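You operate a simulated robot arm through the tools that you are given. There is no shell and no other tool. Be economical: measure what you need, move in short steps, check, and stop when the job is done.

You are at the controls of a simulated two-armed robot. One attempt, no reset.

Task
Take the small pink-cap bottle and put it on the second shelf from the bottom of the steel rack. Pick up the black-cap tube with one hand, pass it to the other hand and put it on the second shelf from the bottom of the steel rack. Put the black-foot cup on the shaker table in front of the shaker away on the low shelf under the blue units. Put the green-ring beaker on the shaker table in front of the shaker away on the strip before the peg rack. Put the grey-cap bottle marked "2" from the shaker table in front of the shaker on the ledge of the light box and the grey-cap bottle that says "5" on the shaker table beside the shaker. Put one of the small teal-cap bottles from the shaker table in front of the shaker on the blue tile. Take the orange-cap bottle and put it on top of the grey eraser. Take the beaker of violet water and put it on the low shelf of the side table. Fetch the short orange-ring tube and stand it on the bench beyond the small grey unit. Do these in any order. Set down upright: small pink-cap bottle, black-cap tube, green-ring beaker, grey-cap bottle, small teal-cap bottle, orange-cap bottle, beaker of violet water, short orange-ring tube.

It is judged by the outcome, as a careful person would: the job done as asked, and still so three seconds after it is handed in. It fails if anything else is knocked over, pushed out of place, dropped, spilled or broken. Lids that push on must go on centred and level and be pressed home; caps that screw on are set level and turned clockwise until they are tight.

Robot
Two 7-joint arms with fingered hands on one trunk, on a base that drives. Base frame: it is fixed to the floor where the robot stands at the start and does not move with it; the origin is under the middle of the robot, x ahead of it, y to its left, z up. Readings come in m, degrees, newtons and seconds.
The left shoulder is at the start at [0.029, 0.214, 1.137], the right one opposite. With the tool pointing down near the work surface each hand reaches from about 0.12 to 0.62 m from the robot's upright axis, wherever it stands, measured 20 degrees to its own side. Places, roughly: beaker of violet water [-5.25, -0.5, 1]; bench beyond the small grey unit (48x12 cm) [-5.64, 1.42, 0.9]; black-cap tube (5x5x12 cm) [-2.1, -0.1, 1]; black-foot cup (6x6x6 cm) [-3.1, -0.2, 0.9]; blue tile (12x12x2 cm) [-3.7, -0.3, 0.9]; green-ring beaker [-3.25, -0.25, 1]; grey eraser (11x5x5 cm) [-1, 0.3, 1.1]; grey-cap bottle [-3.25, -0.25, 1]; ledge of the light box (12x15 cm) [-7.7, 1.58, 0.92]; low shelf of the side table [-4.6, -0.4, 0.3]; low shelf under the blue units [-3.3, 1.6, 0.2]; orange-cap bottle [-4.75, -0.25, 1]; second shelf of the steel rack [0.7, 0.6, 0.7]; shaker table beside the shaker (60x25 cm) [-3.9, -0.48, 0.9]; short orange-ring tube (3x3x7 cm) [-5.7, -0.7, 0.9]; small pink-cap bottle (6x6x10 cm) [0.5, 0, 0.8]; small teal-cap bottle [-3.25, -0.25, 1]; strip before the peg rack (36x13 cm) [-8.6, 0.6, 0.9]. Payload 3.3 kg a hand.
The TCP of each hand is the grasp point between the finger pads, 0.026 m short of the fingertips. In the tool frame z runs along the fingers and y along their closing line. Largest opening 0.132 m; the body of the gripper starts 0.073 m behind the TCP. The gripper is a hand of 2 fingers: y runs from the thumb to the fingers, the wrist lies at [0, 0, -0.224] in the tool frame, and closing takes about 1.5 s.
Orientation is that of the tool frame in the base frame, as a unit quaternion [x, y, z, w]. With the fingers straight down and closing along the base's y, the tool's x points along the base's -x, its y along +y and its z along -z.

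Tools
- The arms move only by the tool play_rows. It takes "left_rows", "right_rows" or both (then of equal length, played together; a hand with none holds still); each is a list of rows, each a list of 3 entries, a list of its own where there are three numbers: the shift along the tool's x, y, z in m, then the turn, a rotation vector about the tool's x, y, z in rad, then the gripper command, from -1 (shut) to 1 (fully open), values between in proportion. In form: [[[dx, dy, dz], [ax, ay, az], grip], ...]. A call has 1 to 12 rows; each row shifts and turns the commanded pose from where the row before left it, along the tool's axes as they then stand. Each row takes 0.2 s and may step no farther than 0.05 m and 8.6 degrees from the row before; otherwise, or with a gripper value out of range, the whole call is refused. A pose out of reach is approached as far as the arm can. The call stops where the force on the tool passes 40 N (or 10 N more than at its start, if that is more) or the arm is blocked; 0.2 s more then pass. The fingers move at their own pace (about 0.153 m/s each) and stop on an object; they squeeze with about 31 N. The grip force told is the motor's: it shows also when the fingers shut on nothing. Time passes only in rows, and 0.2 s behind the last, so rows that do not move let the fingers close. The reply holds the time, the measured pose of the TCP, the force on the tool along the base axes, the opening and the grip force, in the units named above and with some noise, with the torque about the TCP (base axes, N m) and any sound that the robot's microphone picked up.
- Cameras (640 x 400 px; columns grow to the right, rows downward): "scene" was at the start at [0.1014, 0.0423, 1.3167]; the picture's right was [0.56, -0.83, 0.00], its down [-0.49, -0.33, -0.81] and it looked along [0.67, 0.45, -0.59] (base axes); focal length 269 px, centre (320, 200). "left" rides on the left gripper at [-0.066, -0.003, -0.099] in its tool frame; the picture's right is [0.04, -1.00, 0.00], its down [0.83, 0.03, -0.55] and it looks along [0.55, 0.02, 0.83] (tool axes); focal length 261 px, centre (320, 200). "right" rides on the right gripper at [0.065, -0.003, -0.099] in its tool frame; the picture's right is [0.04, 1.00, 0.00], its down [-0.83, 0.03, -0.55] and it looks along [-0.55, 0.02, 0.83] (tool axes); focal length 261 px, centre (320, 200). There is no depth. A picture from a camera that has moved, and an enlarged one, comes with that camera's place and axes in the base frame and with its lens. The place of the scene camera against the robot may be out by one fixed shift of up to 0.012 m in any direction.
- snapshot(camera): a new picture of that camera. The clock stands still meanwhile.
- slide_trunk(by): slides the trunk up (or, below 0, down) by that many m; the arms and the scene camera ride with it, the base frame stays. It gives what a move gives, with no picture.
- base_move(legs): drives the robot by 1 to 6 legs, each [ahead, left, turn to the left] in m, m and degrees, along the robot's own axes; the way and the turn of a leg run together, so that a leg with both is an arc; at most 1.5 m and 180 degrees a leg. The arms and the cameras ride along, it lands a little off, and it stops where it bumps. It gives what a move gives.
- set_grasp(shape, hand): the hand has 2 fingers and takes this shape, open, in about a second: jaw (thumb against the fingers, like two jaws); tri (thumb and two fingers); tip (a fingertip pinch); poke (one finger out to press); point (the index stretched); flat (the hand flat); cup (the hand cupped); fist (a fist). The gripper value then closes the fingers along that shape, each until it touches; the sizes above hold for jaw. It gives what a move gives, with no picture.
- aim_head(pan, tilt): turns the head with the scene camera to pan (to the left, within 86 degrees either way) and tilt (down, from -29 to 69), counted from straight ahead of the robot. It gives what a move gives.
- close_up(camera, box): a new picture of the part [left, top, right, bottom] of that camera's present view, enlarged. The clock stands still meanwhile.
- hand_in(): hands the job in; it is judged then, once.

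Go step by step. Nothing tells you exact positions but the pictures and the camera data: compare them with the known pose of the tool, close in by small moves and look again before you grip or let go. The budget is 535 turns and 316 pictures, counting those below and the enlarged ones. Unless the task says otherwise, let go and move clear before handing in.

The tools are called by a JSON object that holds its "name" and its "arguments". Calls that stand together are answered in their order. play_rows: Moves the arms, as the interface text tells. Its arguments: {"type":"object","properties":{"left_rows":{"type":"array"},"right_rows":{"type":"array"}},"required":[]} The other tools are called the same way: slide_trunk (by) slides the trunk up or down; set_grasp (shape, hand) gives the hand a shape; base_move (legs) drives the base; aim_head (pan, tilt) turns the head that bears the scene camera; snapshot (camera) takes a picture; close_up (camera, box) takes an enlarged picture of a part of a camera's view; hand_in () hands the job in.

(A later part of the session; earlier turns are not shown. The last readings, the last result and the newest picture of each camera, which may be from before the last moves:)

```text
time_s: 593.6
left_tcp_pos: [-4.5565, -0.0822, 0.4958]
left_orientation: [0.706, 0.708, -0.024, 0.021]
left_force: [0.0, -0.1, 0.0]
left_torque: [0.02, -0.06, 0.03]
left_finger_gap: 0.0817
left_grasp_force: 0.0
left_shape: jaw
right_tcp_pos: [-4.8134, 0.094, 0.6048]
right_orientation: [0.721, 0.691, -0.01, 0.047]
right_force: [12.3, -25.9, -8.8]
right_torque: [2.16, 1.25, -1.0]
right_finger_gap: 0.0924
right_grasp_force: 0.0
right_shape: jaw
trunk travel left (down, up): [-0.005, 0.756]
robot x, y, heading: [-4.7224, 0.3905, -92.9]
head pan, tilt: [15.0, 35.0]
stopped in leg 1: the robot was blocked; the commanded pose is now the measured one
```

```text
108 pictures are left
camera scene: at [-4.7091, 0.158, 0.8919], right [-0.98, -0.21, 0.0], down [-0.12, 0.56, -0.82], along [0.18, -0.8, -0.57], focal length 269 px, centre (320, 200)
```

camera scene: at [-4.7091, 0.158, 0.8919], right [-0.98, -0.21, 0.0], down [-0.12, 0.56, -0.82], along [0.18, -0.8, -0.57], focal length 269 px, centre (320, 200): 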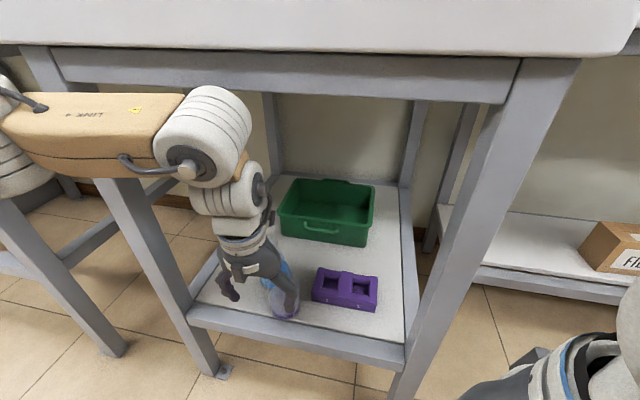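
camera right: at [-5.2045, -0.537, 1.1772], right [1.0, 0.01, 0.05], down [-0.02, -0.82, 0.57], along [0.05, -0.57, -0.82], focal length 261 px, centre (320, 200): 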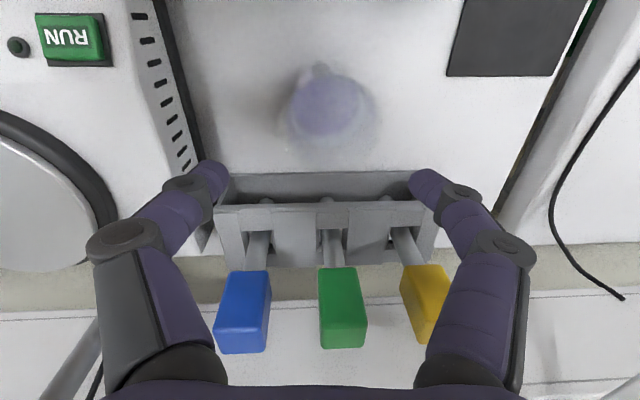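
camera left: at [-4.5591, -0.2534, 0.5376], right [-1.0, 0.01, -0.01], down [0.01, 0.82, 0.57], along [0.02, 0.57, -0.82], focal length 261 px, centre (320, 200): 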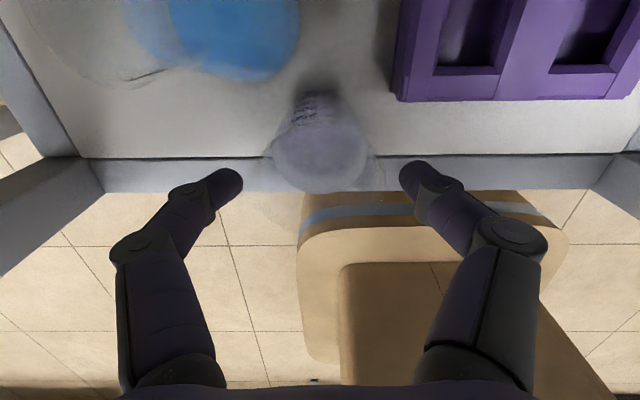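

The right arm is caught on something. I look at it.

{"name": "aim_head", "arguments": {"pan": -45, "tilt": 35}}

{"name": "snapshot", "arguments": {"camera": "scene"}}

{"name": "snapshot", "arguments": {"camera": "right"}}

```text
time_s: 594.9
left_tcp_pos: [-4.5565, -0.0841, 0.4925]
left_orientation: [0.705, 0.708, -0.021, 0.02]
left_force: [0.5, -0.6, -0.1]
left_torque: [0.01, 0.01, 0.0]
left_finger_gap: 0.0818
left_grasp_force: 0.1
left_shape: jaw
right_tcp_pos: [-4.8124, 0.0938, 0.6045]
right_orientation: [0.72, 0.693, -0.01, 0.045]
right_force: [-3.7, -4.3, -3.9]
right_torque: [0.09, -0.36, 0.28]
right_finger_gap: 0.0925
right_grasp_force: 0.1
right_shape: jaw
trunk travel left (down, up): [-0.005, 0.756]
robot x, y, heading: [-4.7268, 0.3897, -92.8]
head pan, tilt: [-45.0, 35.0]
```

```text
107 pictures are left
camera scene: at [-4.7916, 0.1837, 0.8913], right [-0.67, 0.74, 0.0], down [0.42, 0.39, -0.82], along [-0.61, -0.55, -0.57], focal length 269 px, centre (320, 200)
```

scene: 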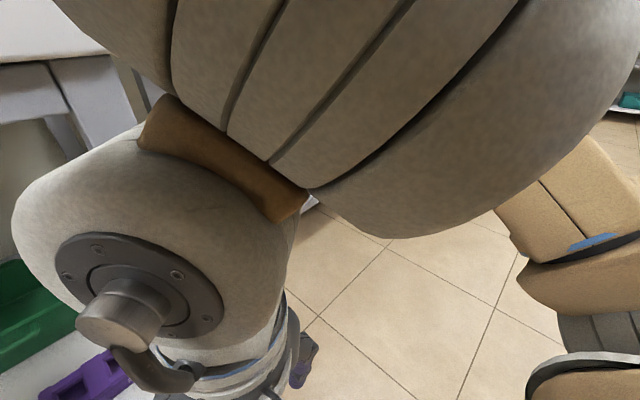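

```text
106 pictures are left
camera right: at [-4.8191, 0.1659, 0.6975], right [1.0, 0.01, 0.05], down [-0.03, -0.79, 0.61], along [0.04, -0.62, -0.79], focal length 261 px, centre (320, 200)
```

right: 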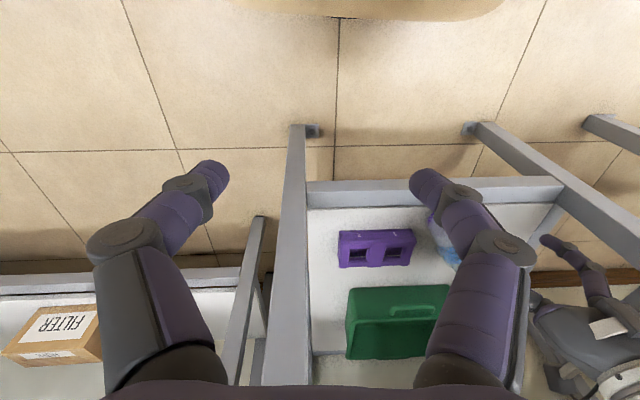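

{"name": "base_move", "arguments": {"legs": [[-0.15, 0, 0]]}}

{"name": "snapshot", "arguments": {"camera": "left"}}

```text
time_s: 596.3
left_tcp_pos: [-4.5491, 0.0641, 0.493]
left_orientation: [0.707, 0.707, -0.022, 0.019]
left_force: [-0.3, 0.8, 1.2]
left_torque: [-0.05, -0.01, -0.01]
left_finger_gap: 0.0818
left_grasp_force: 0.0
left_shape: jaw
right_tcp_pos: [-4.8074, 0.2429, 0.6048]
right_orientation: [0.72, 0.692, -0.009, 0.045]
right_force: [1.7, -1.8, -1.0]
right_torque: [0.11, 0.14, -0.12]
right_finger_gap: 0.0923
right_grasp_force: 0.1
right_shape: jaw
trunk travel left (down, up): [-0.005, 0.756]
robot x, y, heading: [-4.7171, 0.5391, -92.4]
head pan, tilt: [-45.0, 35.0]
```

```text
105 pictures are left
camera left: at [-4.5515, 0.0049, 0.595], right [-1.0, 0.04, 0.0], down [0.03, 0.86, 0.5], along [0.02, 0.5, -0.86], focal length 261 px, centre (320, 200)
```

left: 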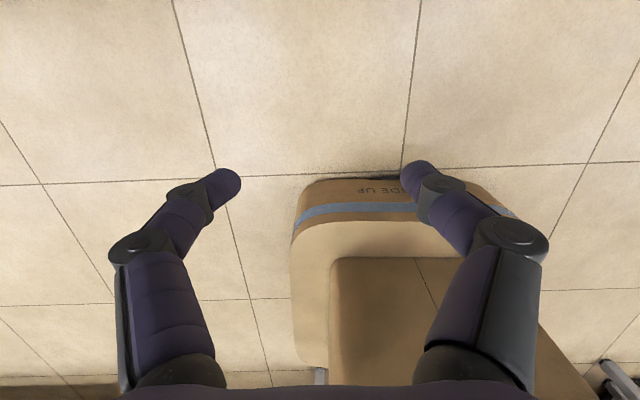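

Free now. I back off further, raise the trunk and look at the side table: the shelf and the orange-cap bottle on top.

{"name": "base_move", "arguments": {"legs": [[-0.12, 0, 2.5]]}}

{"name": "aim_head", "arguments": {"pan": 10, "tilt": 30}}

{"name": "snapshot", "arguments": {"camera": "scene"}}

{"name": "slide_trunk", "arguments": {"by": 0.4}}

{"name": "slide_trunk", "arguments": {"by": 0.25}}

{"name": "aim_head", "arguments": {"pan": 0, "tilt": 40}}

{"name": "snapshot", "arguments": {"camera": "scene"}}

```text
time_s: 597.5
left_tcp_pos: [-4.526, 0.1895, 0.4928]
left_orientation: [0.691, 0.723, -0.022, 0.021]
left_force: [0.8, -0.1, 0.9]
left_torque: [-0.01, 0.02, 0.01]
left_finger_gap: 0.0817
left_grasp_force: 0.0
left_shape: jaw
right_tcp_pos: [-4.7906, 0.3563, 0.6042]
right_orientation: [0.705, 0.708, -0.007, 0.045]
right_force: [1.4, -0.2, -0.5]
right_torque: [0.03, 0.05, -0.03]
right_finger_gap: 0.0923
right_grasp_force: 0.1
right_shape: jaw
trunk travel left (down, up): [-0.005, 0.756]
robot x, y, heading: [-4.7132, 0.6581, -90.4]
head pan, tilt: [-45.0, 35.0]
```

```text
time_s: 598.7
left_tcp_pos: [-4.5254, 0.191, 0.4941]
left_orientation: [0.691, 0.723, -0.021, 0.02]
left_force: [-0.1, -0.3, -0.2]
left_torque: [0.04, -0.02, -0.02]
left_finger_gap: 0.0817
left_grasp_force: 0.1
left_shape: jaw
right_tcp_pos: [-4.7897, 0.3567, 0.6044]
right_orientation: [0.705, 0.708, -0.008, 0.045]
right_force: [-0.1, 0.2, 0.5]
right_torque: [0.04, 0.01, -0.01]
right_finger_gap: 0.0922
right_grasp_force: 0.0
right_shape: jaw
trunk travel left (down, up): [-0.005, 0.756]
robot x, y, heading: [-4.7144, 0.6575, -90.2]
head pan, tilt: [10.0, 30.0]
```

```text
104 pictures are left
camera scene: at [-4.6953, 0.4203, 0.8991], right [-0.99, -0.17, 0.0], down [-0.08, 0.49, -0.87], along [0.15, -0.85, -0.5], focal length 269 px, centre (320, 200)
```

scene: 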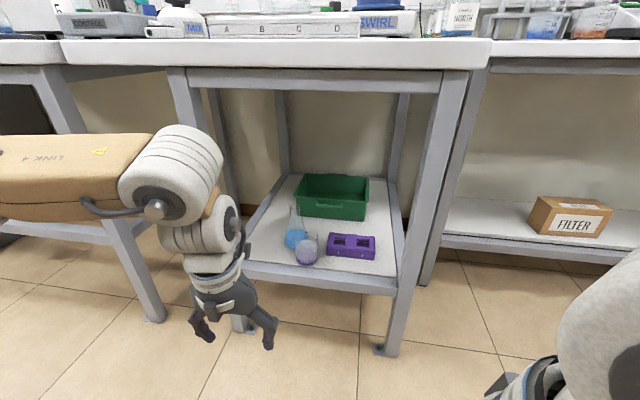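

```text
time_s: 602.6
left_tcp_pos: [-4.5262, 0.1902, 0.8926]
left_orientation: [0.69, 0.723, -0.021, 0.019]
left_force: [-0.2, -0.6, 0.4]
left_torque: [0.02, -0.01, 0.02]
left_finger_gap: 0.0816
left_grasp_force: 0.0
left_shape: jaw
right_tcp_pos: [-4.7913, 0.3581, 1.0045]
right_orientation: [0.705, 0.708, -0.007, 0.045]
right_force: [0.3, 0.6, -0.5]
right_torque: [-0.02, -0.02, 0.0]
right_finger_gap: 0.0924
right_grasp_force: 0.0
right_shape: jaw
trunk travel left (down, up): [-0.405, 0.356]
robot x, y, heading: [-4.7139, 0.6571, -90.6]
head pan, tilt: [10.0, 30.0]
```

```text
time_s: 605.1
left_tcp_pos: [-4.5249, 0.1891, 1.1417]
left_orientation: [0.691, 0.722, -0.022, 0.021]
left_force: [-0.2, 0.4, 0.0]
left_torque: [-0.01, -0.02, 0.02]
left_finger_gap: 0.0818
left_grasp_force: 0.0
left_shape: jaw
right_tcp_pos: [-4.7902, 0.3575, 1.2551]
right_orientation: [0.705, 0.708, -0.008, 0.045]
right_force: [0.2, 0.4, 0.3]
right_torque: [0.01, 0.02, 0.02]
right_finger_gap: 0.0924
right_grasp_force: 0.1
right_shape: jaw
trunk travel left (down, up): [-0.655, 0.106]
robot x, y, heading: [-4.7129, 0.6544, -90.4]
head pan, tilt: [10.0, 30.0]
```

```text
time_s: 605.9
left_tcp_pos: [-4.5252, 0.19, 1.1434]
left_orientation: [0.69, 0.723, -0.022, 0.02]
left_force: [-0.2, 0.1, 0.0]
left_torque: [-0.01, 0.01, 0.02]
left_finger_gap: 0.0818
left_grasp_force: 0.1
left_shape: jaw
right_tcp_pos: [-4.7896, 0.3566, 1.2544]
right_orientation: [0.705, 0.707, -0.008, 0.045]
right_force: [-0.4, 0.3, 0.1]
right_torque: [0.01, -0.01, 0.0]
right_finger_gap: 0.0924
right_grasp_force: 0.1
right_shape: jaw
trunk travel left (down, up): [-0.655, 0.106]
robot x, y, heading: [-4.7149, 0.66, -90.3]
head pan, tilt: [0.0, 40.0]
```

```text
103 pictures are left
camera scene: at [-4.7102, 0.5556, 1.5478], right [-1.0, 0.0, 0.0], down [0.0, 0.64, -0.77], along [0.0, -0.77, -0.64], focal length 269 px, centre (320, 200)
```

scene: 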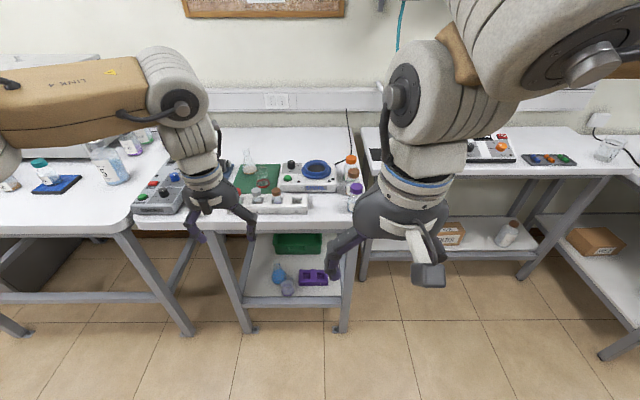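

The violet beaker stands on the low shelf. Now I zoom on the orange-cap bottle.

{"name": "close_up", "arguments": {"camera": "scene", "box": [220, 120, 420, 240]}}

```text
3.20 times, centred on (320, 180) of scene
camera zoom: at [-4.7102, 0.5556, 1.5478], right [-1.0, 0.0, 0.0], down [0.0, 0.64, -0.77], along [0.0, -0.77, -0.64], focal length 860 px, centre (320, 264)
```

zoom: 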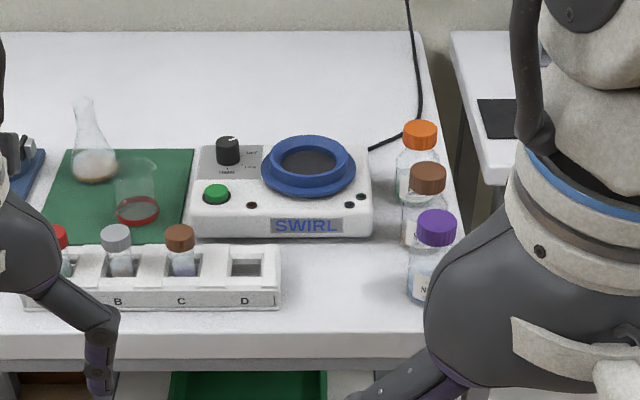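

Orange cap is at about (-4.833, -0.36), last in the row of three. I drive in with the right hand.

{"name": "play_rows", "arguments": {"right_rows": [[[0, -0.04, 0.03], [0.04, 0, 0], 0.4], [[0, -0.04, 0.03], [0.04, 0, 0], 0.4], [[0, -0.03, 0.03], [0, 0, 0], 0.4]], "left_rows": [[[0.03, 0, -0.02], [0, 0.04, 0], 0.4], [[0.03, 0, -0.02], [0, 0, 0], 0.4], [[0, 0, 0], [0, 0, 0], 0.4]]}}

{"name": "base_move", "arguments": {"legs": [[0.49, 0.075, 0]]}}

{"name": "snapshot", "arguments": {"camera": "right"}}

```text
time_s: 606.7
left_tcp_pos: [-4.5293, 0.2495, 1.1791]
left_orientation: [0.691, 0.722, -0.007, 0.007]
left_force: [0.0, -0.3, 0.7]
left_torque: [0.03, -0.03, 0.0]
left_finger_gap: 0.092
left_grasp_force: 0.1
left_shape: jaw
right_tcp_pos: [-4.9024, 0.3472, 1.162]
right_orientation: [0.706, 0.707, -0.036, 0.017]
right_force: [-0.3, 0.7, -0.5]
right_torque: [-0.02, 0.0, 0.02]
right_finger_gap: 0.0925
right_grasp_force: 0.0
right_shape: jaw
trunk travel left (down, up): [-0.655, 0.106]
robot x, y, heading: [-4.7164, 0.6568, -90.3]
head pan, tilt: [0.0, 40.0]
```

```text
time_s: 609.6
left_tcp_pos: [-4.4575, -0.2354, 1.1789]
left_orientation: [0.693, 0.721, -0.007, 0.006]
left_force: [-0.8, 0.1, -0.4]
left_torque: [-0.02, -0.01, -0.02]
left_finger_gap: 0.0921
left_grasp_force: 0.0
left_shape: jaw
right_tcp_pos: [-4.8312, -0.1353, 1.1631]
right_orientation: [0.708, 0.705, -0.037, 0.017]
right_force: [0.0, 0.0, 0.4]
right_torque: [0.0, 0.0, 0.02]
right_finger_gap: 0.0926
right_grasp_force: 0.1
right_shape: jaw
trunk travel left (down, up): [-0.655, 0.106]
robot x, y, heading: [-4.641, 0.1748, -90.6]
head pan, tilt: [0.0, 40.0]
```

```text
101 pictures are left
camera right: at [-4.8322, -0.0625, 1.256], right [1.0, 0.04, -0.03], down [0.05, -0.79, 0.61], along [0.0, -0.61, -0.79], focal length 261 px, centre (320, 200)
```

right: 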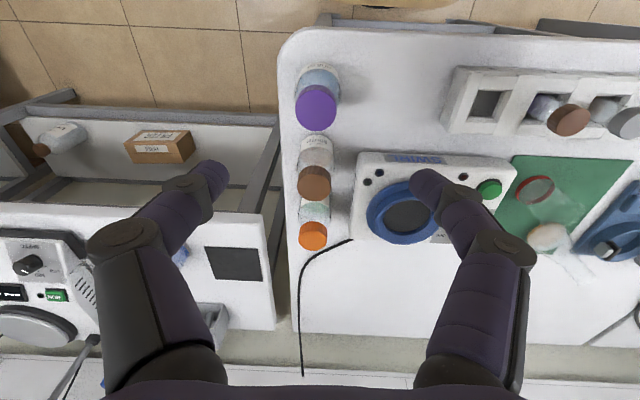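

{"name": "play_rows", "arguments": {"right_rows": [[[-0.045, -0.002, 0.01], [-0.028, 0.076, 0], 0], [[-0.045, -0.002, 0.02], [0, 0, 0], 0], [[-0.045, -0.002, 0.02], [0, 0, 0], 0], [[-0.045, -0.002, 0.02], [0, 0, 0], 0], [[0, 0, 0.02], [0, 0, 0], 0]]}}

{"name": "snapshot", "arguments": {"camera": "right"}}

```text
time_s: 610.8
left_tcp_pos: [-4.4597, -0.2345, 1.18]
left_orientation: [0.693, 0.721, -0.008, 0.005]
left_force: [-0.2, 0.0, 0.2]
left_torque: [-0.01, -0.02, 0.01]
left_finger_gap: 0.0921
left_grasp_force: 0.0
left_shape: jaw
right_tcp_pos: [-4.8431, -0.317, 1.0747]
right_orientation: [0.707, 0.707, 0.0, 0.0]
right_force: [1.3, 0.0, 0.2]
right_torque: [0.01, 0.01, 0.0]
right_finger_gap: 0.0666
right_grasp_force: 0.0
right_shape: jaw
trunk travel left (down, up): [-0.655, 0.106]
robot x, y, heading: [-4.6456, 0.172, -90.7]
head pan, tilt: [0.0, 40.0]
```

```text
100 pictures are left
camera right: at [-4.8462, -0.2517, 1.1736], right [1.0, 0.04, 0.0], down [0.03, -0.83, 0.55], along [0.02, -0.55, -0.83], focal length 261 px, centre (320, 200)
```

right: 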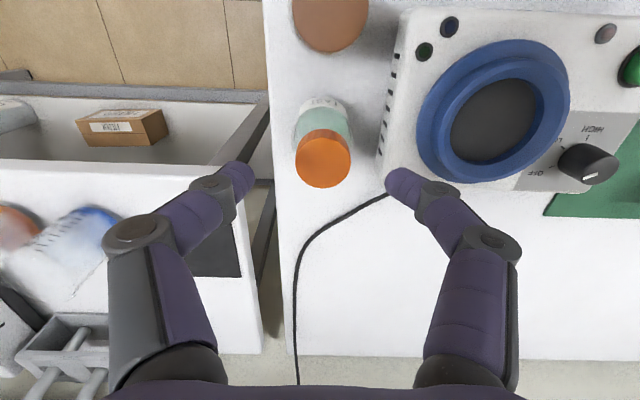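

{"name": "play_rows", "arguments": {"right_rows": [[[-0.013, 0.002, 0.03], [0, 0, 0], 0], [[0, 0, 0.04], [0, 0, 0], 0], [[0, 0, 0.03], [0, 0, 0], 0], [[0, 0, 0.02], [0, 0, 0], 0], [[0, 0, 0], [0, 0, 0], 0]]}}

{"name": "snapshot", "arguments": {"camera": "right"}}

```text
time_s: 612.0
left_tcp_pos: [-4.459, -0.2346, 1.1785]
left_orientation: [0.693, 0.721, -0.007, 0.006]
left_force: [-0.9, -0.1, 0.2]
left_torque: [-0.01, -0.01, 0.0]
left_finger_gap: 0.0919
left_grasp_force: 0.0
left_shape: jaw
right_tcp_pos: [-4.8379, -0.3274, 0.9556]
right_orientation: [0.709, 0.705, 0.0, 0.0]
right_force: [-2.2, -0.3, 4.7]
right_torque: [0.03, -0.3, -0.03]
right_finger_gap: 0.0651
right_grasp_force: 0.0
right_shape: jaw
trunk travel left (down, up): [-0.655, 0.106]
robot x, y, heading: [-4.6446, 0.1727, -90.3]
head pan, tilt: [0.0, 40.0]
```

```text
99 pictures are left
camera right: at [-4.8416, -0.2627, 1.0548], right [1.0, 0.04, 0.0], down [0.03, -0.83, 0.55], along [0.02, -0.55, -0.83], focal length 261 px, centre (320, 200)
```

right: 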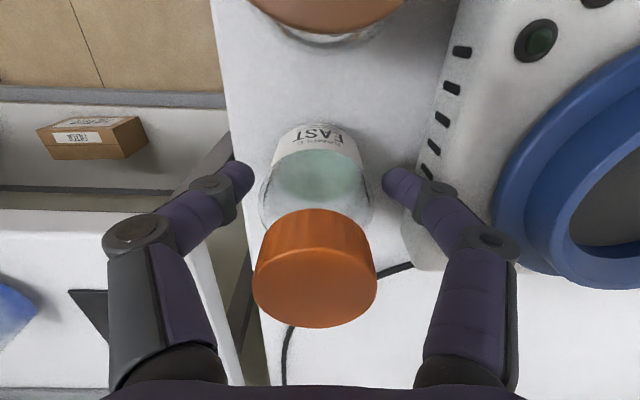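

A knuckle barely touches the SWIRL unit. I rise 6 mm and close.

{"name": "play_rows", "arguments": {"right_rows": [[[0, 0, -0.006], [0, 0, 0], -0.1], [[0, -0.001, 0], [0, 0, 0], -0.4], [[0, 0, 0], [0, 0, 0], -1], [[0, 0, 0], [0, 0, 0], -1], [[0, 0, 0], [0, 0, 0], -1], [[0, 0, 0], [0, 0, 0], -1], [[0, 0, -0.015], [0, 0, 0], -1], [[0, 0, -0.02], [0, 0, 0], -1]]}}

{"name": "snapshot", "arguments": {"camera": "right"}}

```text
time_s: 613.8
left_tcp_pos: [-4.4587, -0.2346, 1.178]
left_orientation: [0.693, 0.721, -0.008, 0.006]
left_force: [0.3, 1.0, 0.7]
left_torque: [0.02, 0.03, -0.01]
left_finger_gap: 0.0921
left_grasp_force: 0.0
left_shape: jaw
right_tcp_pos: [-4.8397, -0.3268, 0.9979]
right_orientation: [0.708, 0.706, 0.001, 0.0]
right_force: [1.0, 0.7, -1.9]
right_torque: [0.02, 0.01, 0.01]
right_finger_gap: 0.0457
right_grasp_force: 31.6
right_shape: jaw
trunk travel left (down, up): [-0.655, 0.106]
robot x, y, heading: [-4.6459, 0.173, -90.1]
head pan, tilt: [0.0, 40.0]
```

```text
98 pictures are left
camera right: at [-4.8432, -0.2623, 1.096], right [1.0, 0.04, 0.0], down [0.03, -0.83, 0.55], along [0.02, -0.55, -0.83], focal length 261 px, centre (320, 200)
```

right: 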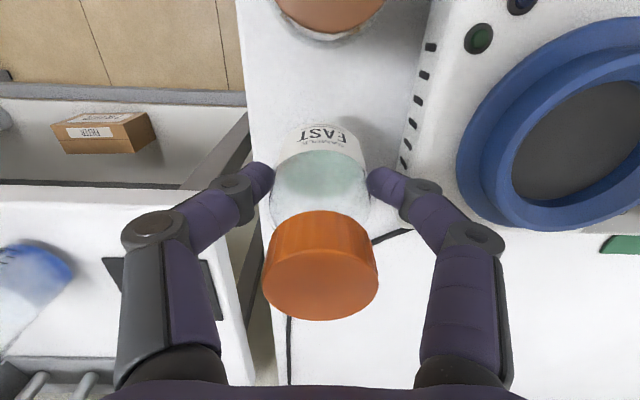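

Held. I lift, back out, turn toward the whiteboard end and drive there.

{"name": "play_rows", "arguments": {"right_rows": [[[0, 0, -0.04], [0, 0, 0], -1], [[0, 0, -0.04], [0, 0, 0], -1], [[0, 0, -0.04], [0, 0, 0], -1], [[0.02, 0, -0.03], [0, 0, 0], -1]]}}

{"name": "base_move", "arguments": {"legs": [[-0.42, 0, 0], [0, 0, 90], [1.45, 0, 0], [1.3, 0, 0]]}}

{"name": "aim_head", "arguments": {"pan": -10, "tilt": 25}}

{"name": "snapshot", "arguments": {"camera": "scene"}}

```text
time_s: 614.8
left_tcp_pos: [-4.4598, -0.2339, 1.1791]
left_orientation: [0.693, 0.721, -0.008, 0.007]
left_force: [-0.1, 0.7, 0.1]
left_torque: [0.01, -0.01, -0.01]
left_finger_gap: 0.0919
left_grasp_force: 0.0
left_shape: jaw
right_tcp_pos: [-4.8413, -0.306, 1.1488]
right_orientation: [0.708, 0.706, 0.0, 0.001]
right_force: [0.6, 0.0, -1.7]
right_torque: [-0.02, -0.04, 0.0]
right_finger_gap: 0.0459
right_grasp_force: 30.9
right_shape: jaw
trunk travel left (down, up): [-0.655, 0.106]
robot x, y, heading: [-4.643, 0.1737, -90.3]
head pan, tilt: [0.0, 40.0]
```

```text
time_s: 634.0
left_tcp_pos: [-1.4636, 0.6184, 1.1794]
left_orientation: [0.001, 1.0, -0.002, 0.01]
left_force: [-0.3, -0.2, -0.3]
left_torque: [0.0, 0.04, 0.0]
left_finger_gap: 0.0918
left_grasp_force: 0.0
left_shape: jaw
right_tcp_pos: [-1.4075, 0.2344, 1.1469]
right_orientation: [0.024, 1.0, 0.0, 0.0]
right_force: [0.4, 0.1, -2.1]
right_torque: [0.02, -0.02, 0.0]
right_finger_gap: 0.0457
right_grasp_force: 30.1
right_shape: jaw
trunk travel left (down, up): [-0.655, 0.106]
robot x, y, heading: [-1.8797, 0.4499, -3.0]
head pan, tilt: [0.0, 40.0]
```

```text
time_s: 634.8
left_tcp_pos: [-1.4641, 0.62, 1.1789]
left_orientation: [0.001, 1.0, -0.002, 0.01]
left_force: [0.5, 0.2, 0.2]
left_torque: [-0.04, -0.01, -0.02]
left_finger_gap: 0.092
left_grasp_force: 0.2
left_shape: jaw
right_tcp_pos: [-1.4065, 0.2348, 1.1467]
right_orientation: [0.023, 1.0, 0.0, 0.0]
right_force: [0.2, 0.8, -1.5]
right_torque: [0.02, 0.01, -0.01]
right_finger_gap: 0.0457
right_grasp_force: 30.8
right_shape: jaw
trunk travel left (down, up): [-0.655, 0.106]
robot x, y, heading: [-1.8809, 0.4484, -3.0]
head pan, tilt: [-10.0, 25.0]
```

```text
97 pictures are left
camera scene: at [-1.775, 0.4242, 1.571], right [-0.22, -0.97, 0.0], down [-0.41, 0.09, -0.91], along [0.88, -0.2, -0.42], focal length 269 px, centre (320, 200)
```

scene: 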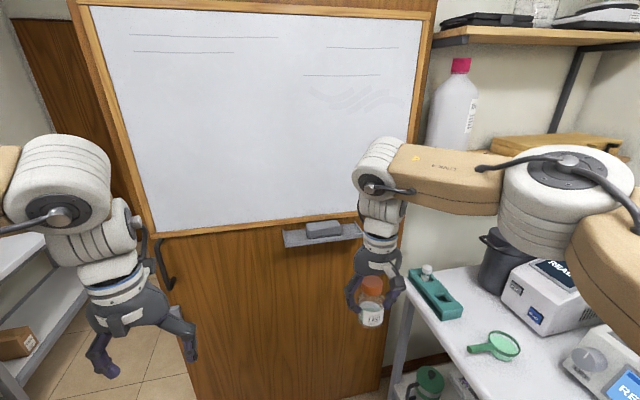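

The grey eraser lies on the whiteboard tray at about (-1.0, 0.24, 1.09). I raise the trunk, drive closer and look.

{"name": "slide_trunk", "arguments": {"by": 0.1}}

{"name": "play_rows", "arguments": {"right_rows": [[[0, 0, 0], [0, 0, -0.046], -1], [[0, 0, 0], [0, 0, 0], -1]]}}

{"name": "base_move", "arguments": {"legs": [[0.25, 0, 3]]}}

{"name": "aim_head", "arguments": {"pan": -12, "tilt": 35}}

{"name": "snapshot", "arguments": {"camera": "scene"}}

{"name": "snapshot", "arguments": {"camera": "right"}}

```text
time_s: 636.1
left_tcp_pos: [-1.4633, 0.6198, 1.2779]
left_orientation: [0.001, 1.0, -0.002, 0.009]
left_force: [-0.5, 0.1, 0.0]
left_torque: [0.0, 0.0, 0.01]
left_finger_gap: 0.0921
left_grasp_force: 0.0
left_shape: jaw
right_tcp_pos: [-1.4078, 0.2347, 1.2473]
right_orientation: [0.023, 1.0, 0.0, 0.0]
right_force: [-0.3, 0.2, -2.5]
right_torque: [0.03, 0.03, 0.0]
right_finger_gap: 0.0453
right_grasp_force: 31.2
right_shape: jaw
trunk travel left (down, up): [-0.755, 0.006]
robot x, y, heading: [-1.8799, 0.4547, -3.0]
head pan, tilt: [-10.0, 25.0]
```

```text
time_s: 636.7
left_tcp_pos: [-1.4639, 0.6189, 1.2787]
left_orientation: [0.002, 1.0, -0.002, 0.01]
left_force: [-1.2, 0.4, 0.5]
left_torque: [-0.02, -0.01, 0.02]
left_finger_gap: 0.092
left_grasp_force: 0.1
left_shape: jaw
right_tcp_pos: [-1.4069, 0.235, 1.2468]
right_orientation: [0.0, 1.0, 0.0, 0.0]
right_force: [-0.3, 0.5, -1.1]
right_torque: [-0.03, 0.05, -0.01]
right_finger_gap: 0.0452
right_grasp_force: 30.9
right_shape: jaw
trunk travel left (down, up): [-0.755, 0.006]
robot x, y, heading: [-1.8815, 0.4526, -2.9]
head pan, tilt: [-10.0, 25.0]
```

```text
time_s: 638.6
left_tcp_pos: [-1.2189, 0.6357, 1.279]
left_orientation: [-0.026, 1.0, -0.001, 0.009]
left_force: [-1.0, -0.9, 0.1]
left_torque: [0.01, 0.03, 0.04]
left_finger_gap: 0.0919
left_grasp_force: 0.0
left_shape: jaw
right_tcp_pos: [-1.1405, 0.2537, 1.2465]
right_orientation: [-0.027, 1.0, -0.001, 0.001]
right_force: [-0.2, 0.8, -2.4]
right_torque: [0.01, 0.01, 0.0]
right_finger_gap: 0.0454
right_grasp_force: 30.6
right_shape: jaw
trunk travel left (down, up): [-0.755, 0.006]
robot x, y, heading: [-1.6253, 0.4478, 0.3]
head pan, tilt: [-10.0, 25.0]
```

```text
time_s: 639.3
left_tcp_pos: [-1.2182, 0.6347, 1.2789]
left_orientation: [-0.026, 1.0, -0.001, 0.009]
left_force: [-1.0, -0.5, -0.2]
left_torque: [0.0, 0.03, -0.04]
left_finger_gap: 0.092
left_grasp_force: 0.1
left_shape: jaw
right_tcp_pos: [-1.1408, 0.2553, 1.2465]
right_orientation: [-0.027, 1.0, -0.001, 0.0]
right_force: [0.4, -0.5, -1.5]
right_torque: [0.0, 0.03, -0.03]
right_finger_gap: 0.0453
right_grasp_force: 30.8
right_shape: jaw
trunk travel left (down, up): [-0.755, 0.006]
robot x, y, heading: [-1.6249, 0.4454, 0.3]
head pan, tilt: [-12.0, 35.0]
```

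```text
96 pictures are left
camera scene: at [-1.5239, 0.4211, 1.6554], right [-0.21, -0.98, 0.0], down [-0.56, 0.12, -0.82], along [0.8, -0.17, -0.57], focal length 269 px, centre (320, 200)
```

scene: 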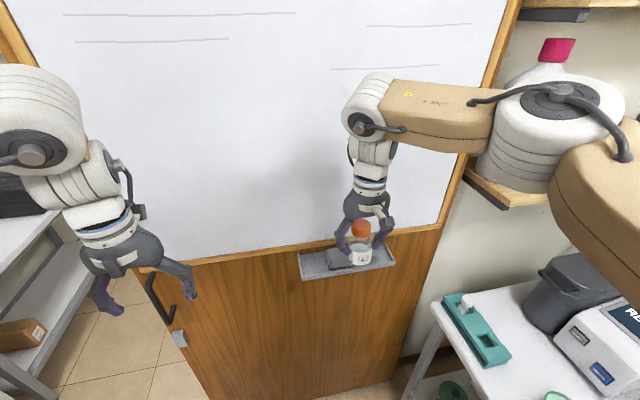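

```text
95 pictures are left
camera right: at [-1.2067, 0.2479, 1.3455], right [-0.09, 1.0, 0.0], down [0.83, 0.08, 0.55], along [0.55, 0.05, -0.83], focal length 261 px, centre (320, 200)
```

right: 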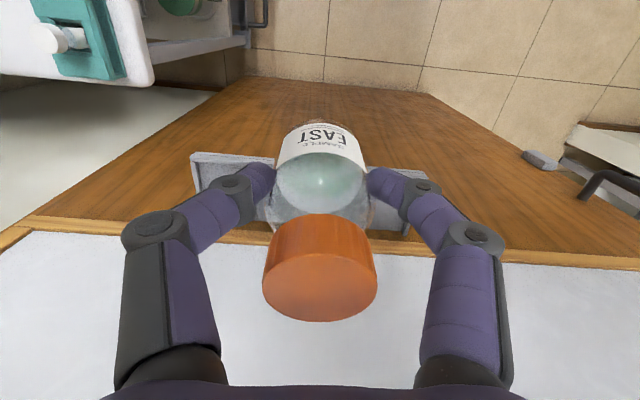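

{"name": "close_up", "arguments": {"camera": "scene", "box": [280, 200, 420, 300]}}

```text
4.00 times, centred on (350, 250) of scene
camera zoom: at [-1.5239, 0.4211, 1.6554], right [-0.21, -0.98, 0.0], down [-0.56, 0.12, -0.82], along [0.8, -0.17, -0.57], focal length 1075 px, centre (200, 0)
```

zoom: 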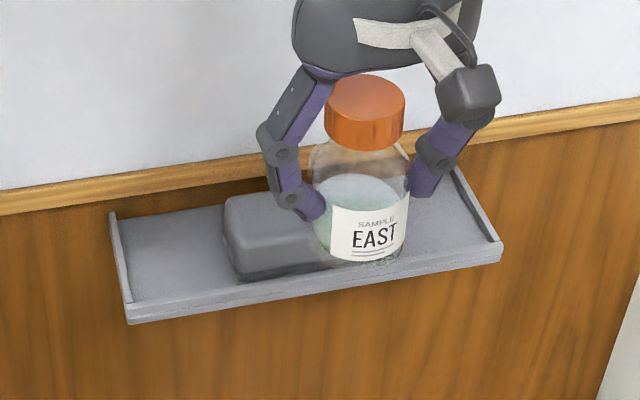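

I need the eraser's exact position, so I move the hand aside for a clear view from the right camera.

{"name": "play_rows", "arguments": {"right_rows": [[[0.02, -0.04, 0], [0, 0, 0.054], -1], [[0.02, -0.04, 0], [0, 0, 0], -1], [[0.02, -0.04, 0], [0, 0, 0], -1]]}}

{"name": "snapshot", "arguments": {"camera": "right"}}

{"name": "close_up", "arguments": {"camera": "scene", "box": [280, 200, 420, 300]}}

```text
time_s: 640.1
left_tcp_pos: [-1.2194, 0.6322, 1.2798]
left_orientation: [-0.026, 1.0, -0.001, 0.011]
left_force: [-1.0, 0.0, 0.1]
left_torque: [0.05, -0.02, 0.01]
left_finger_gap: 0.092
left_grasp_force: 0.1
left_shape: jaw
right_tcp_pos: [-1.1993, 0.1332, 1.2477]
right_orientation: [-0.001, 1.0, 0.001, 0.0]
right_force: [0.1, -0.5, -1.6]
right_torque: [0.0, 0.03, -0.02]
right_finger_gap: 0.0451
right_grasp_force: 30.9
right_shape: jaw
trunk travel left (down, up): [-0.755, 0.006]
robot x, y, heading: [-1.629, 0.4494, 0.2]
head pan, tilt: [-12.0, 35.0]
```

```text
93 pictures are left
camera right: at [-1.2653, 0.1291, 1.3451], right [-0.04, 1.0, 0.0], down [0.83, 0.03, 0.55], along [0.55, 0.02, -0.83], focal length 261 px, centre (320, 200)
```

right: 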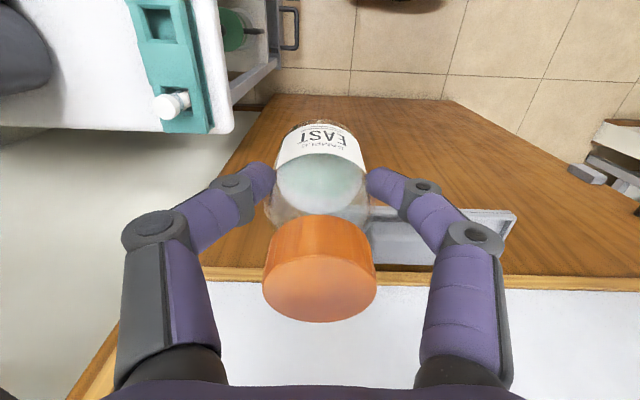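

```text
4.00 times, centred on (350, 250) of scene
camera zoom: at [-1.5256, 0.4193, 1.6555], right [-0.2, -0.98, 0.0], down [-0.56, 0.12, -0.82], along [0.8, -0.17, -0.57], focal length 1075 px, centre (200, 0)
```

zoom: 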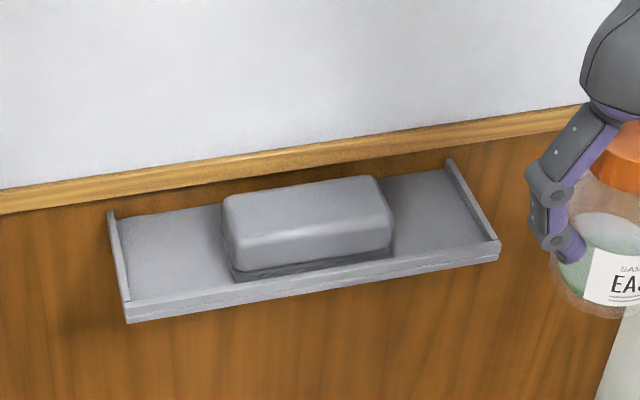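

The scene view shows the eraser clearly: centre about (-1.037, 0.235) after correcting the head camera's known bias. I drive 9 cm closer and move the bottle above it.

{"name": "base_move", "arguments": {"legs": [[0.09, 0, 0]]}}

{"name": "play_rows", "arguments": {"right_rows": [[[0, 0.035, 0], [0, 0, 0], -1], [[0, 0.035, 0], [0, 0, 0], -1], [[-0.035, 0.03, 0], [0, 0, 0], -1], [[-0.035, 0, 0], [0, 0, 0], -1], [[0, 0, 0.02], [0, 0, 0], -1]]}}

{"name": "aim_head", "arguments": {"pan": -18, "tilt": 40}}

{"name": "snapshot", "arguments": {"camera": "scene"}}

```text
time_s: 641.2
left_tcp_pos: [-1.126, 0.6345, 1.279]
left_orientation: [-0.026, 1.0, -0.001, 0.01]
left_force: [0.2, 0.8, -0.9]
left_torque: [-0.02, -0.01, -0.01]
left_finger_gap: 0.0922
left_grasp_force: 0.2
left_shape: jaw
right_tcp_pos: [-1.1055, 0.1342, 1.2454]
right_orientation: [0.001, 1.0, 0.001, 0.0]
right_force: [0.4, 1.6, -1.9]
right_torque: [0.01, 0.04, -0.01]
right_finger_gap: 0.0449
right_grasp_force: 31.6
right_shape: jaw
trunk travel left (down, up): [-0.755, 0.006]
robot x, y, heading: [-1.5351, 0.4428, 0.2]
head pan, tilt: [-12.0, 35.0]
```

```text
time_s: 642.4
left_tcp_pos: [-1.1292, 0.6344, 1.2793]
left_orientation: [-0.025, 1.0, -0.001, 0.011]
left_force: [0.5, -0.8, 0.3]
left_torque: [0.03, -0.03, 0.01]
left_finger_gap: 0.092
left_grasp_force: 0.1
left_shape: jaw
right_tcp_pos: [-1.0393, 0.2337, 1.2257]
right_orientation: [0.0, 1.0, 0.0, 0.0]
right_force: [-5.7, 0.2, -0.4]
right_torque: [0.01, 0.09, 0.02]
right_finger_gap: 0.0449
right_grasp_force: 30.4
right_shape: jaw
trunk travel left (down, up): [-0.755, 0.006]
robot x, y, heading: [-1.5348, 0.4437, 0.0]
head pan, tilt: [-12.0, 35.0]
```

```text
time_s: 643.1
left_tcp_pos: [-1.1289, 0.6352, 1.2781]
left_orientation: [-0.026, 1.0, -0.002, 0.01]
left_force: [-0.4, 0.3, -0.2]
left_torque: [-0.01, 0.0, -0.02]
left_finger_gap: 0.0921
left_grasp_force: 0.0
left_shape: jaw
right_tcp_pos: [-1.0385, 0.235, 1.2256]
right_orientation: [0.0, 1.0, -0.001, 0.0]
right_force: [-8.2, 0.3, -3.0]
right_torque: [-0.01, 0.08, 0.01]
right_finger_gap: 0.0449
right_grasp_force: 30.7
right_shape: jaw
trunk travel left (down, up): [-0.755, 0.006]
robot x, y, heading: [-1.5325, 0.4464, -0.1]
head pan, tilt: [-18.0, 40.0]
```

```text
91 pictures are left
camera scene: at [-1.4404, 0.4135, 1.648], right [-0.31, -0.95, 0.0], down [-0.61, 0.2, -0.77], along [0.73, -0.24, -0.64], focal length 269 px, centre (320, 200)
```

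scene: 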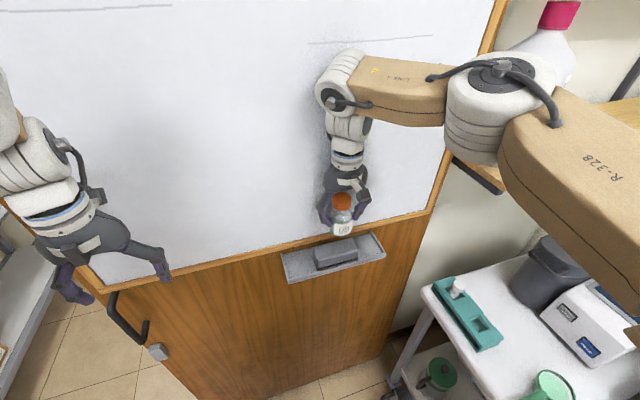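

{"name": "close_up", "arguments": {"camera": "scene", "box": [270, 180, 400, 290]}}

```text
3.64 times, centred on (335, 235) of scene
camera zoom: at [-1.4404, 0.4135, 1.648], right [-0.31, -0.95, 0.0], down [-0.61, 0.2, -0.77], along [0.73, -0.24, -0.64], focal length 977 px, centre (266, 73)
```

zoom: 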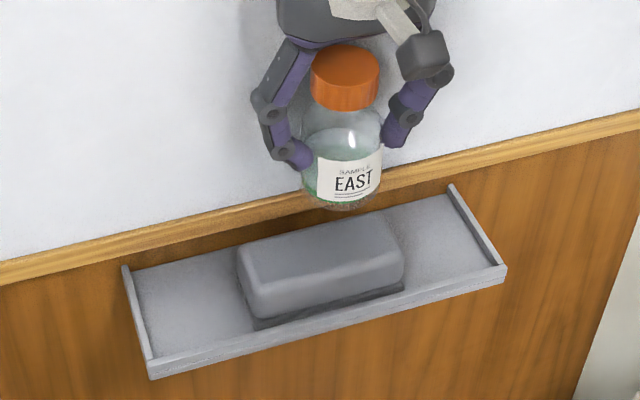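

The base will land on the eraser if its top is near z 1.10; I shift 1.2 cm left and lower slowly until contact.

{"name": "play_rows", "arguments": {"right_rows": [[[-0.002, 0.012, 0.01], [0, 0, 0], -1], [[0, 0, 0.015], [0, 0, 0], -1], [[0, 0, 0.012], [0, 0, 0], -1], [[0, 0, 0], [0, 0, 0], -1]]}}

{"name": "close_up", "arguments": {"camera": "scene", "box": [270, 180, 400, 290]}}

```text
time_s: 644.1
left_tcp_pos: [-1.1304, 0.6353, 1.2795]
left_orientation: [-0.025, 1.0, -0.002, 0.01]
left_force: [0.4, -0.4, 0.5]
left_torque: [0.0, -0.02, -0.01]
left_finger_gap: 0.0919
left_grasp_force: 0.0
left_shape: jaw
right_tcp_pos: [-1.0386, 0.247, 1.1901]
right_orientation: [0.001, 1.0, 0.001, -0.001]
right_force: [-17.8, -0.1, 2.6]
right_torque: [0.02, 0.24, 0.01]
right_finger_gap: 0.0452
right_grasp_force: 31.2
right_shape: jaw
trunk travel left (down, up): [-0.755, 0.006]
robot x, y, heading: [-1.5333, 0.4486, 0.1]
head pan, tilt: [-18.0, 40.0]
```

```text
3.64 times, centred on (335, 235) of scene
camera zoom: at [-1.4435, 0.4136, 1.6481], right [-0.31, -0.95, 0.0], down [-0.61, 0.2, -0.77], along [0.73, -0.24, -0.64], focal length 977 px, centre (266, 73)
```

zoom: 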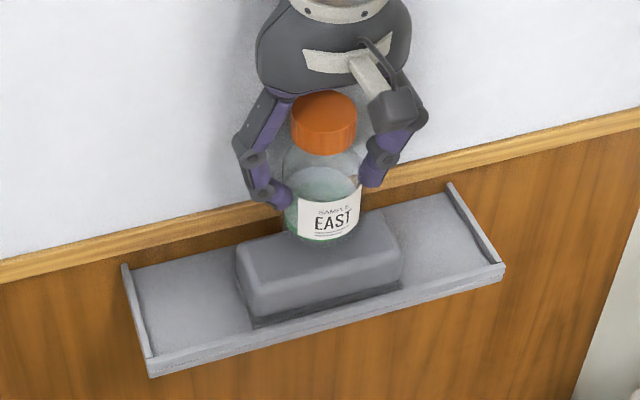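

{"name": "play_rows", "arguments": {"right_rows": [[[0.003, 0, 0.005], [0, 0, 0], -1], [[0, 0, 0.005], [0, 0, 0], -1], [[0, 0, 0.005], [0, 0, 0], -1]]}}

```text
time_s: 644.9
left_tcp_pos: [-1.1306, 0.6367, 1.2808]
left_orientation: [-0.025, 1.0, -0.002, 0.012]
left_force: [-0.3, 0.1, 0.3]
left_torque: [-0.02, -0.04, -0.02]
left_finger_gap: 0.0918
left_grasp_force: 0.0
left_shape: jaw
right_tcp_pos: [-1.0389, 0.2462, 1.1813]
right_orientation: [0.002, 1.0, 0.001, 0.004]
right_force: [-12.8, -0.8, 28.1]
right_torque: [-0.16, 0.19, 0.02]
right_finger_gap: 0.0482
right_grasp_force: 30.9
right_shape: jaw
trunk travel left (down, up): [-0.755, 0.006]
robot x, y, heading: [-1.5362, 0.4425, -0.0]
head pan, tilt: [-18.0, 40.0]
stopped in row 3 (right hand): the force on the tool passed its limit at 42 N (the readings are from after the stop); the commanded pose is now the measured one
```

{"name": "close_up", "arguments": {"camera": "scene", "box": [270, 180, 400, 290]}}

```text
3.64 times, centred on (335, 235) of scene
camera zoom: at [-1.4436, 0.414, 1.6483], right [-0.31, -0.95, 0.0], down [-0.61, 0.2, -0.77], along [0.73, -0.24, -0.64], focal length 977 px, centre (266, 73)
```

zoom: 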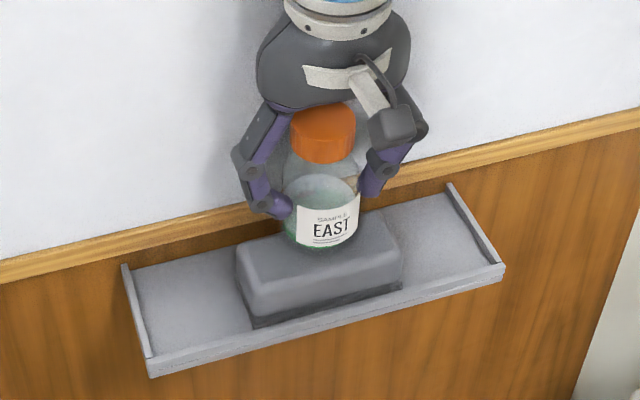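

It touches the eraser but about 1.5 cm too far back. I raise 1 cm, move 1.6 cm toward me and lower again.

{"name": "play_rows", "arguments": {"right_rows": [[[0, 0, -0.012], [0, 0, 0], -1], [[0.016, 0, 0], [0, 0, 0], -1], [[0, 0, 0], [0, 0, 0], -1]]}}

{"name": "close_up", "arguments": {"camera": "scene", "box": [270, 180, 400, 290]}}

```text
time_s: 645.7
left_tcp_pos: [-1.1292, 0.6353, 1.2791]
left_orientation: [-0.025, 1.0, -0.001, 0.01]
left_force: [0.2, -0.8, -0.1]
left_torque: [0.0, 0.0, 0.03]
left_finger_gap: 0.0922
left_grasp_force: 0.0
left_shape: jaw
right_tcp_pos: [-1.0505, 0.2463, 1.1894]
right_orientation: [0.002, 1.0, 0.0, 0.004]
right_force: [-0.3, -0.3, -2.5]
right_torque: [0.04, 0.01, -0.02]
right_finger_gap: 0.0466
right_grasp_force: 30.8
right_shape: jaw
trunk travel left (down, up): [-0.755, 0.006]
robot x, y, heading: [-1.5334, 0.4462, 0.1]
head pan, tilt: [-18.0, 40.0]
```

```text
3.64 times, centred on (335, 235) of scene
camera zoom: at [-1.4395, 0.4136, 1.6479], right [-0.31, -0.95, 0.0], down [-0.61, 0.2, -0.77], along [0.73, -0.24, -0.64], focal length 977 px, centre (266, 73)
```

zoom: 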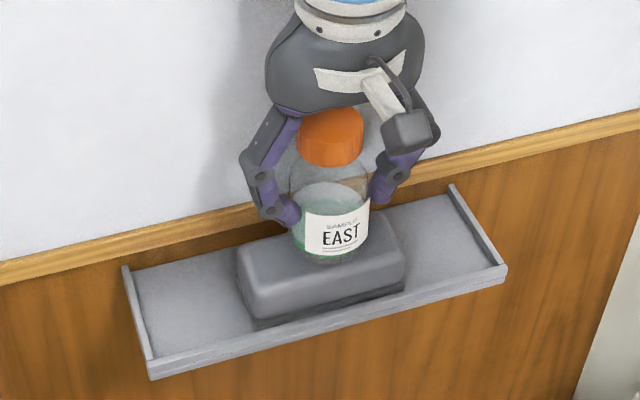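

{"name": "play_rows", "arguments": {"right_rows": [[[-0.004, 0.008, 0.003], [0, 0, 0], -1], [[0, 0, 0.003], [0, 0, 0], -1], [[0, 0, 0.003], [0, 0, 0], -1]]}}

{"name": "close_up", "arguments": {"camera": "scene", "box": [270, 180, 400, 290]}}

```text
time_s: 646.5
left_tcp_pos: [-1.1294, 0.6341, 1.2792]
left_orientation: [-0.026, 1.0, -0.002, 0.01]
left_force: [-0.6, 0.7, -0.1]
left_torque: [-0.02, 0.02, -0.03]
left_finger_gap: 0.0921
left_grasp_force: 0.0
left_shape: jaw
right_tcp_pos: [-1.049, 0.2533, 1.1819]
right_orientation: [0.002, 1.0, 0.001, 0.005]
right_force: [-1.4, -1.3, 13.8]
right_torque: [-0.08, -0.03, 0.0]
right_finger_gap: 0.0471
right_grasp_force: 30.9
right_shape: jaw
trunk travel left (down, up): [-0.755, 0.006]
robot x, y, heading: [-1.5351, 0.4448, 0.3]
head pan, tilt: [-18.0, 40.0]
```

```text
3.64 times, centred on (335, 235) of scene
camera zoom: at [-1.4412, 0.4136, 1.6482], right [-0.31, -0.95, 0.0], down [-0.61, 0.2, -0.77], along [0.73, -0.24, -0.64], focal length 977 px, centre (266, 73)
```

zoom: 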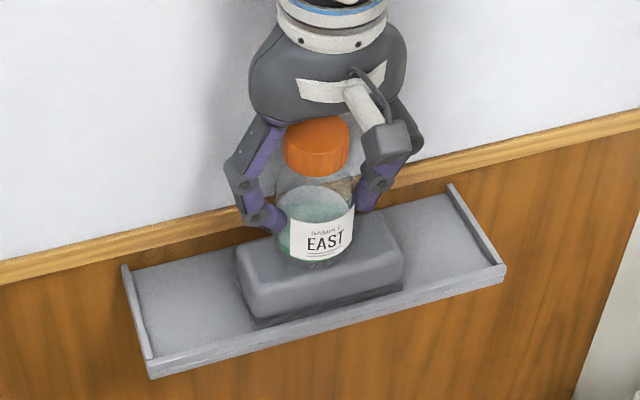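

Now it sits centred on the eraser (14 N contact). I release gently and rise.

{"name": "play_rows", "arguments": {"right_rows": [[[0, 0, -0.001], [0, 0, 0], -0.5], [[0, 0, 0], [0, 0, 0], -0.3], [[0, 0, 0], [0, 0, 0], -0.2], [[0, 0, 0], [0, 0, 0], 0.0], [[0, 0, 0], [0, 0, 0], 0.15], [[0, 0, -0.03], [0, 0, 0], 0.15], [[0, 0, -0.04], [0, 0, 0], 0.15]]}}

{"name": "close_up", "arguments": {"camera": "scene", "box": [270, 180, 400, 290]}}

```text
time_s: 648.1
left_tcp_pos: [-1.128, 0.6357, 1.2793]
left_orientation: [-0.026, 1.0, -0.002, 0.01]
left_force: [-0.3, -0.5, 0.0]
left_torque: [-0.02, -0.01, 0.01]
left_finger_gap: 0.0917
left_grasp_force: 0.1
left_shape: jaw
right_tcp_pos: [-1.0477, 0.2545, 1.2529]
right_orientation: [0.002, 1.0, 0.0, 0.004]
right_force: [0.5, 0.4, 0.0]
right_torque: [-0.01, 0.0, 0.02]
right_finger_gap: 0.0751
right_grasp_force: 0.1
right_shape: jaw
trunk travel left (down, up): [-0.755, 0.006]
robot x, y, heading: [-1.535, 0.4477, -0.0]
head pan, tilt: [-18.0, 40.0]
```

```text
3.64 times, centred on (335, 235) of scene
camera zoom: at [-1.44, 0.4139, 1.648], right [-0.31, -0.95, 0.0], down [-0.61, 0.2, -0.77], along [0.73, -0.24, -0.64], focal length 977 px, centre (266, 73)
```

zoom: 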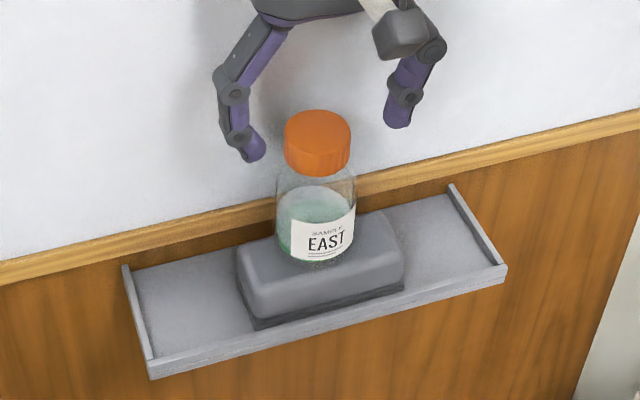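

The orange-cap bottle stands on the eraser. I raise clear and back off; next is the black-foot cup.

{"name": "play_rows", "arguments": {"right_rows": [[[0.01, 0, -0.03], [0, 0, 0], 0.15], [[0.02, 0, -0.02], [0, 0, 0], 0.15]]}}

{"name": "base_move", "arguments": {"legs": [[-0.4, 0, 0], [0, 0.1, 0], [0, 0, 90]]}}

{"name": "aim_head", "arguments": {"pan": 50, "tilt": 30}}

{"name": "snapshot", "arguments": {"camera": "scene"}}

```text
time_s: 648.7
left_tcp_pos: [-1.1286, 0.6353, 1.2802]
left_orientation: [-0.026, 1.0, -0.001, 0.01]
left_force: [-0.3, -0.7, -0.3]
left_torque: [0.0, -0.03, -0.01]
left_finger_gap: 0.092
left_grasp_force: 0.1
left_shape: jaw
right_tcp_pos: [-1.0804, 0.2541, 1.3035]
right_orientation: [0.002, 1.0, 0.0, 0.003]
right_force: [0.4, 0.7, 0.4]
right_torque: [0.02, -0.01, -0.03]
right_finger_gap: 0.0755
right_grasp_force: 0.1
right_shape: jaw
trunk travel left (down, up): [-0.755, 0.006]
robot x, y, heading: [-1.5394, 0.4484, 0.3]
head pan, tilt: [-18.0, 40.0]
```

```text
time_s: 655.8
left_tcp_pos: [-2.1248, 0.9541, 1.2782]
left_orientation: [0.724, -0.689, -0.005, -0.008]
left_force: [0.3, -0.5, -0.8]
left_torque: [-0.02, 0.0, 0.05]
left_finger_gap: 0.0919
left_grasp_force: 0.0
left_shape: jaw
right_tcp_pos: [-1.7425, 1.0022, 1.3027]
right_orientation: [-0.705, 0.709, 0.003, 0.003]
right_force: [0.5, -0.1, 0.5]
right_torque: [-0.05, -0.02, -0.01]
right_finger_gap: 0.0753
right_grasp_force: 0.0
right_shape: jaw
trunk travel left (down, up): [-0.755, 0.006]
robot x, y, heading: [-1.9377, 0.5465, 90.2]
head pan, tilt: [-18.0, 40.0]
```

```text
time_s: 657.2
left_tcp_pos: [-2.1244, 0.9548, 1.2783]
left_orientation: [0.724, -0.69, -0.006, -0.007]
left_force: [0.4, 1.3, 0.7]
left_torque: [-0.01, 0.03, -0.02]
left_finger_gap: 0.0918
left_grasp_force: 0.1
left_shape: jaw
right_tcp_pos: [-1.7426, 1.0017, 1.3033]
right_orientation: [-0.706, 0.708, 0.002, 0.003]
right_force: [0.0, 0.3, -0.3]
right_torque: [0.0, 0.01, 0.0]
right_finger_gap: 0.0753
right_grasp_force: 0.1
right_shape: jaw
trunk travel left (down, up): [-0.755, 0.006]
robot x, y, heading: [-1.9342, 0.5473, 90.1]
head pan, tilt: [50.0, 30.0]
```

```text
84 pictures are left
camera scene: at [-2.0003, 0.6088, 1.6632], right [0.64, 0.77, 0.0], down [0.38, -0.32, -0.87], along [-0.66, 0.56, -0.5], focal length 269 px, centre (320, 200)
```

scene: 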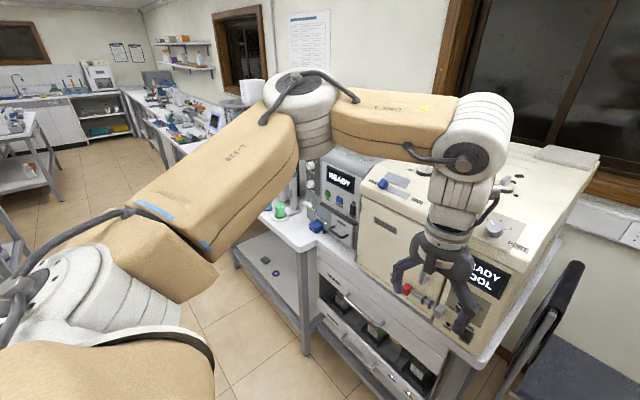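

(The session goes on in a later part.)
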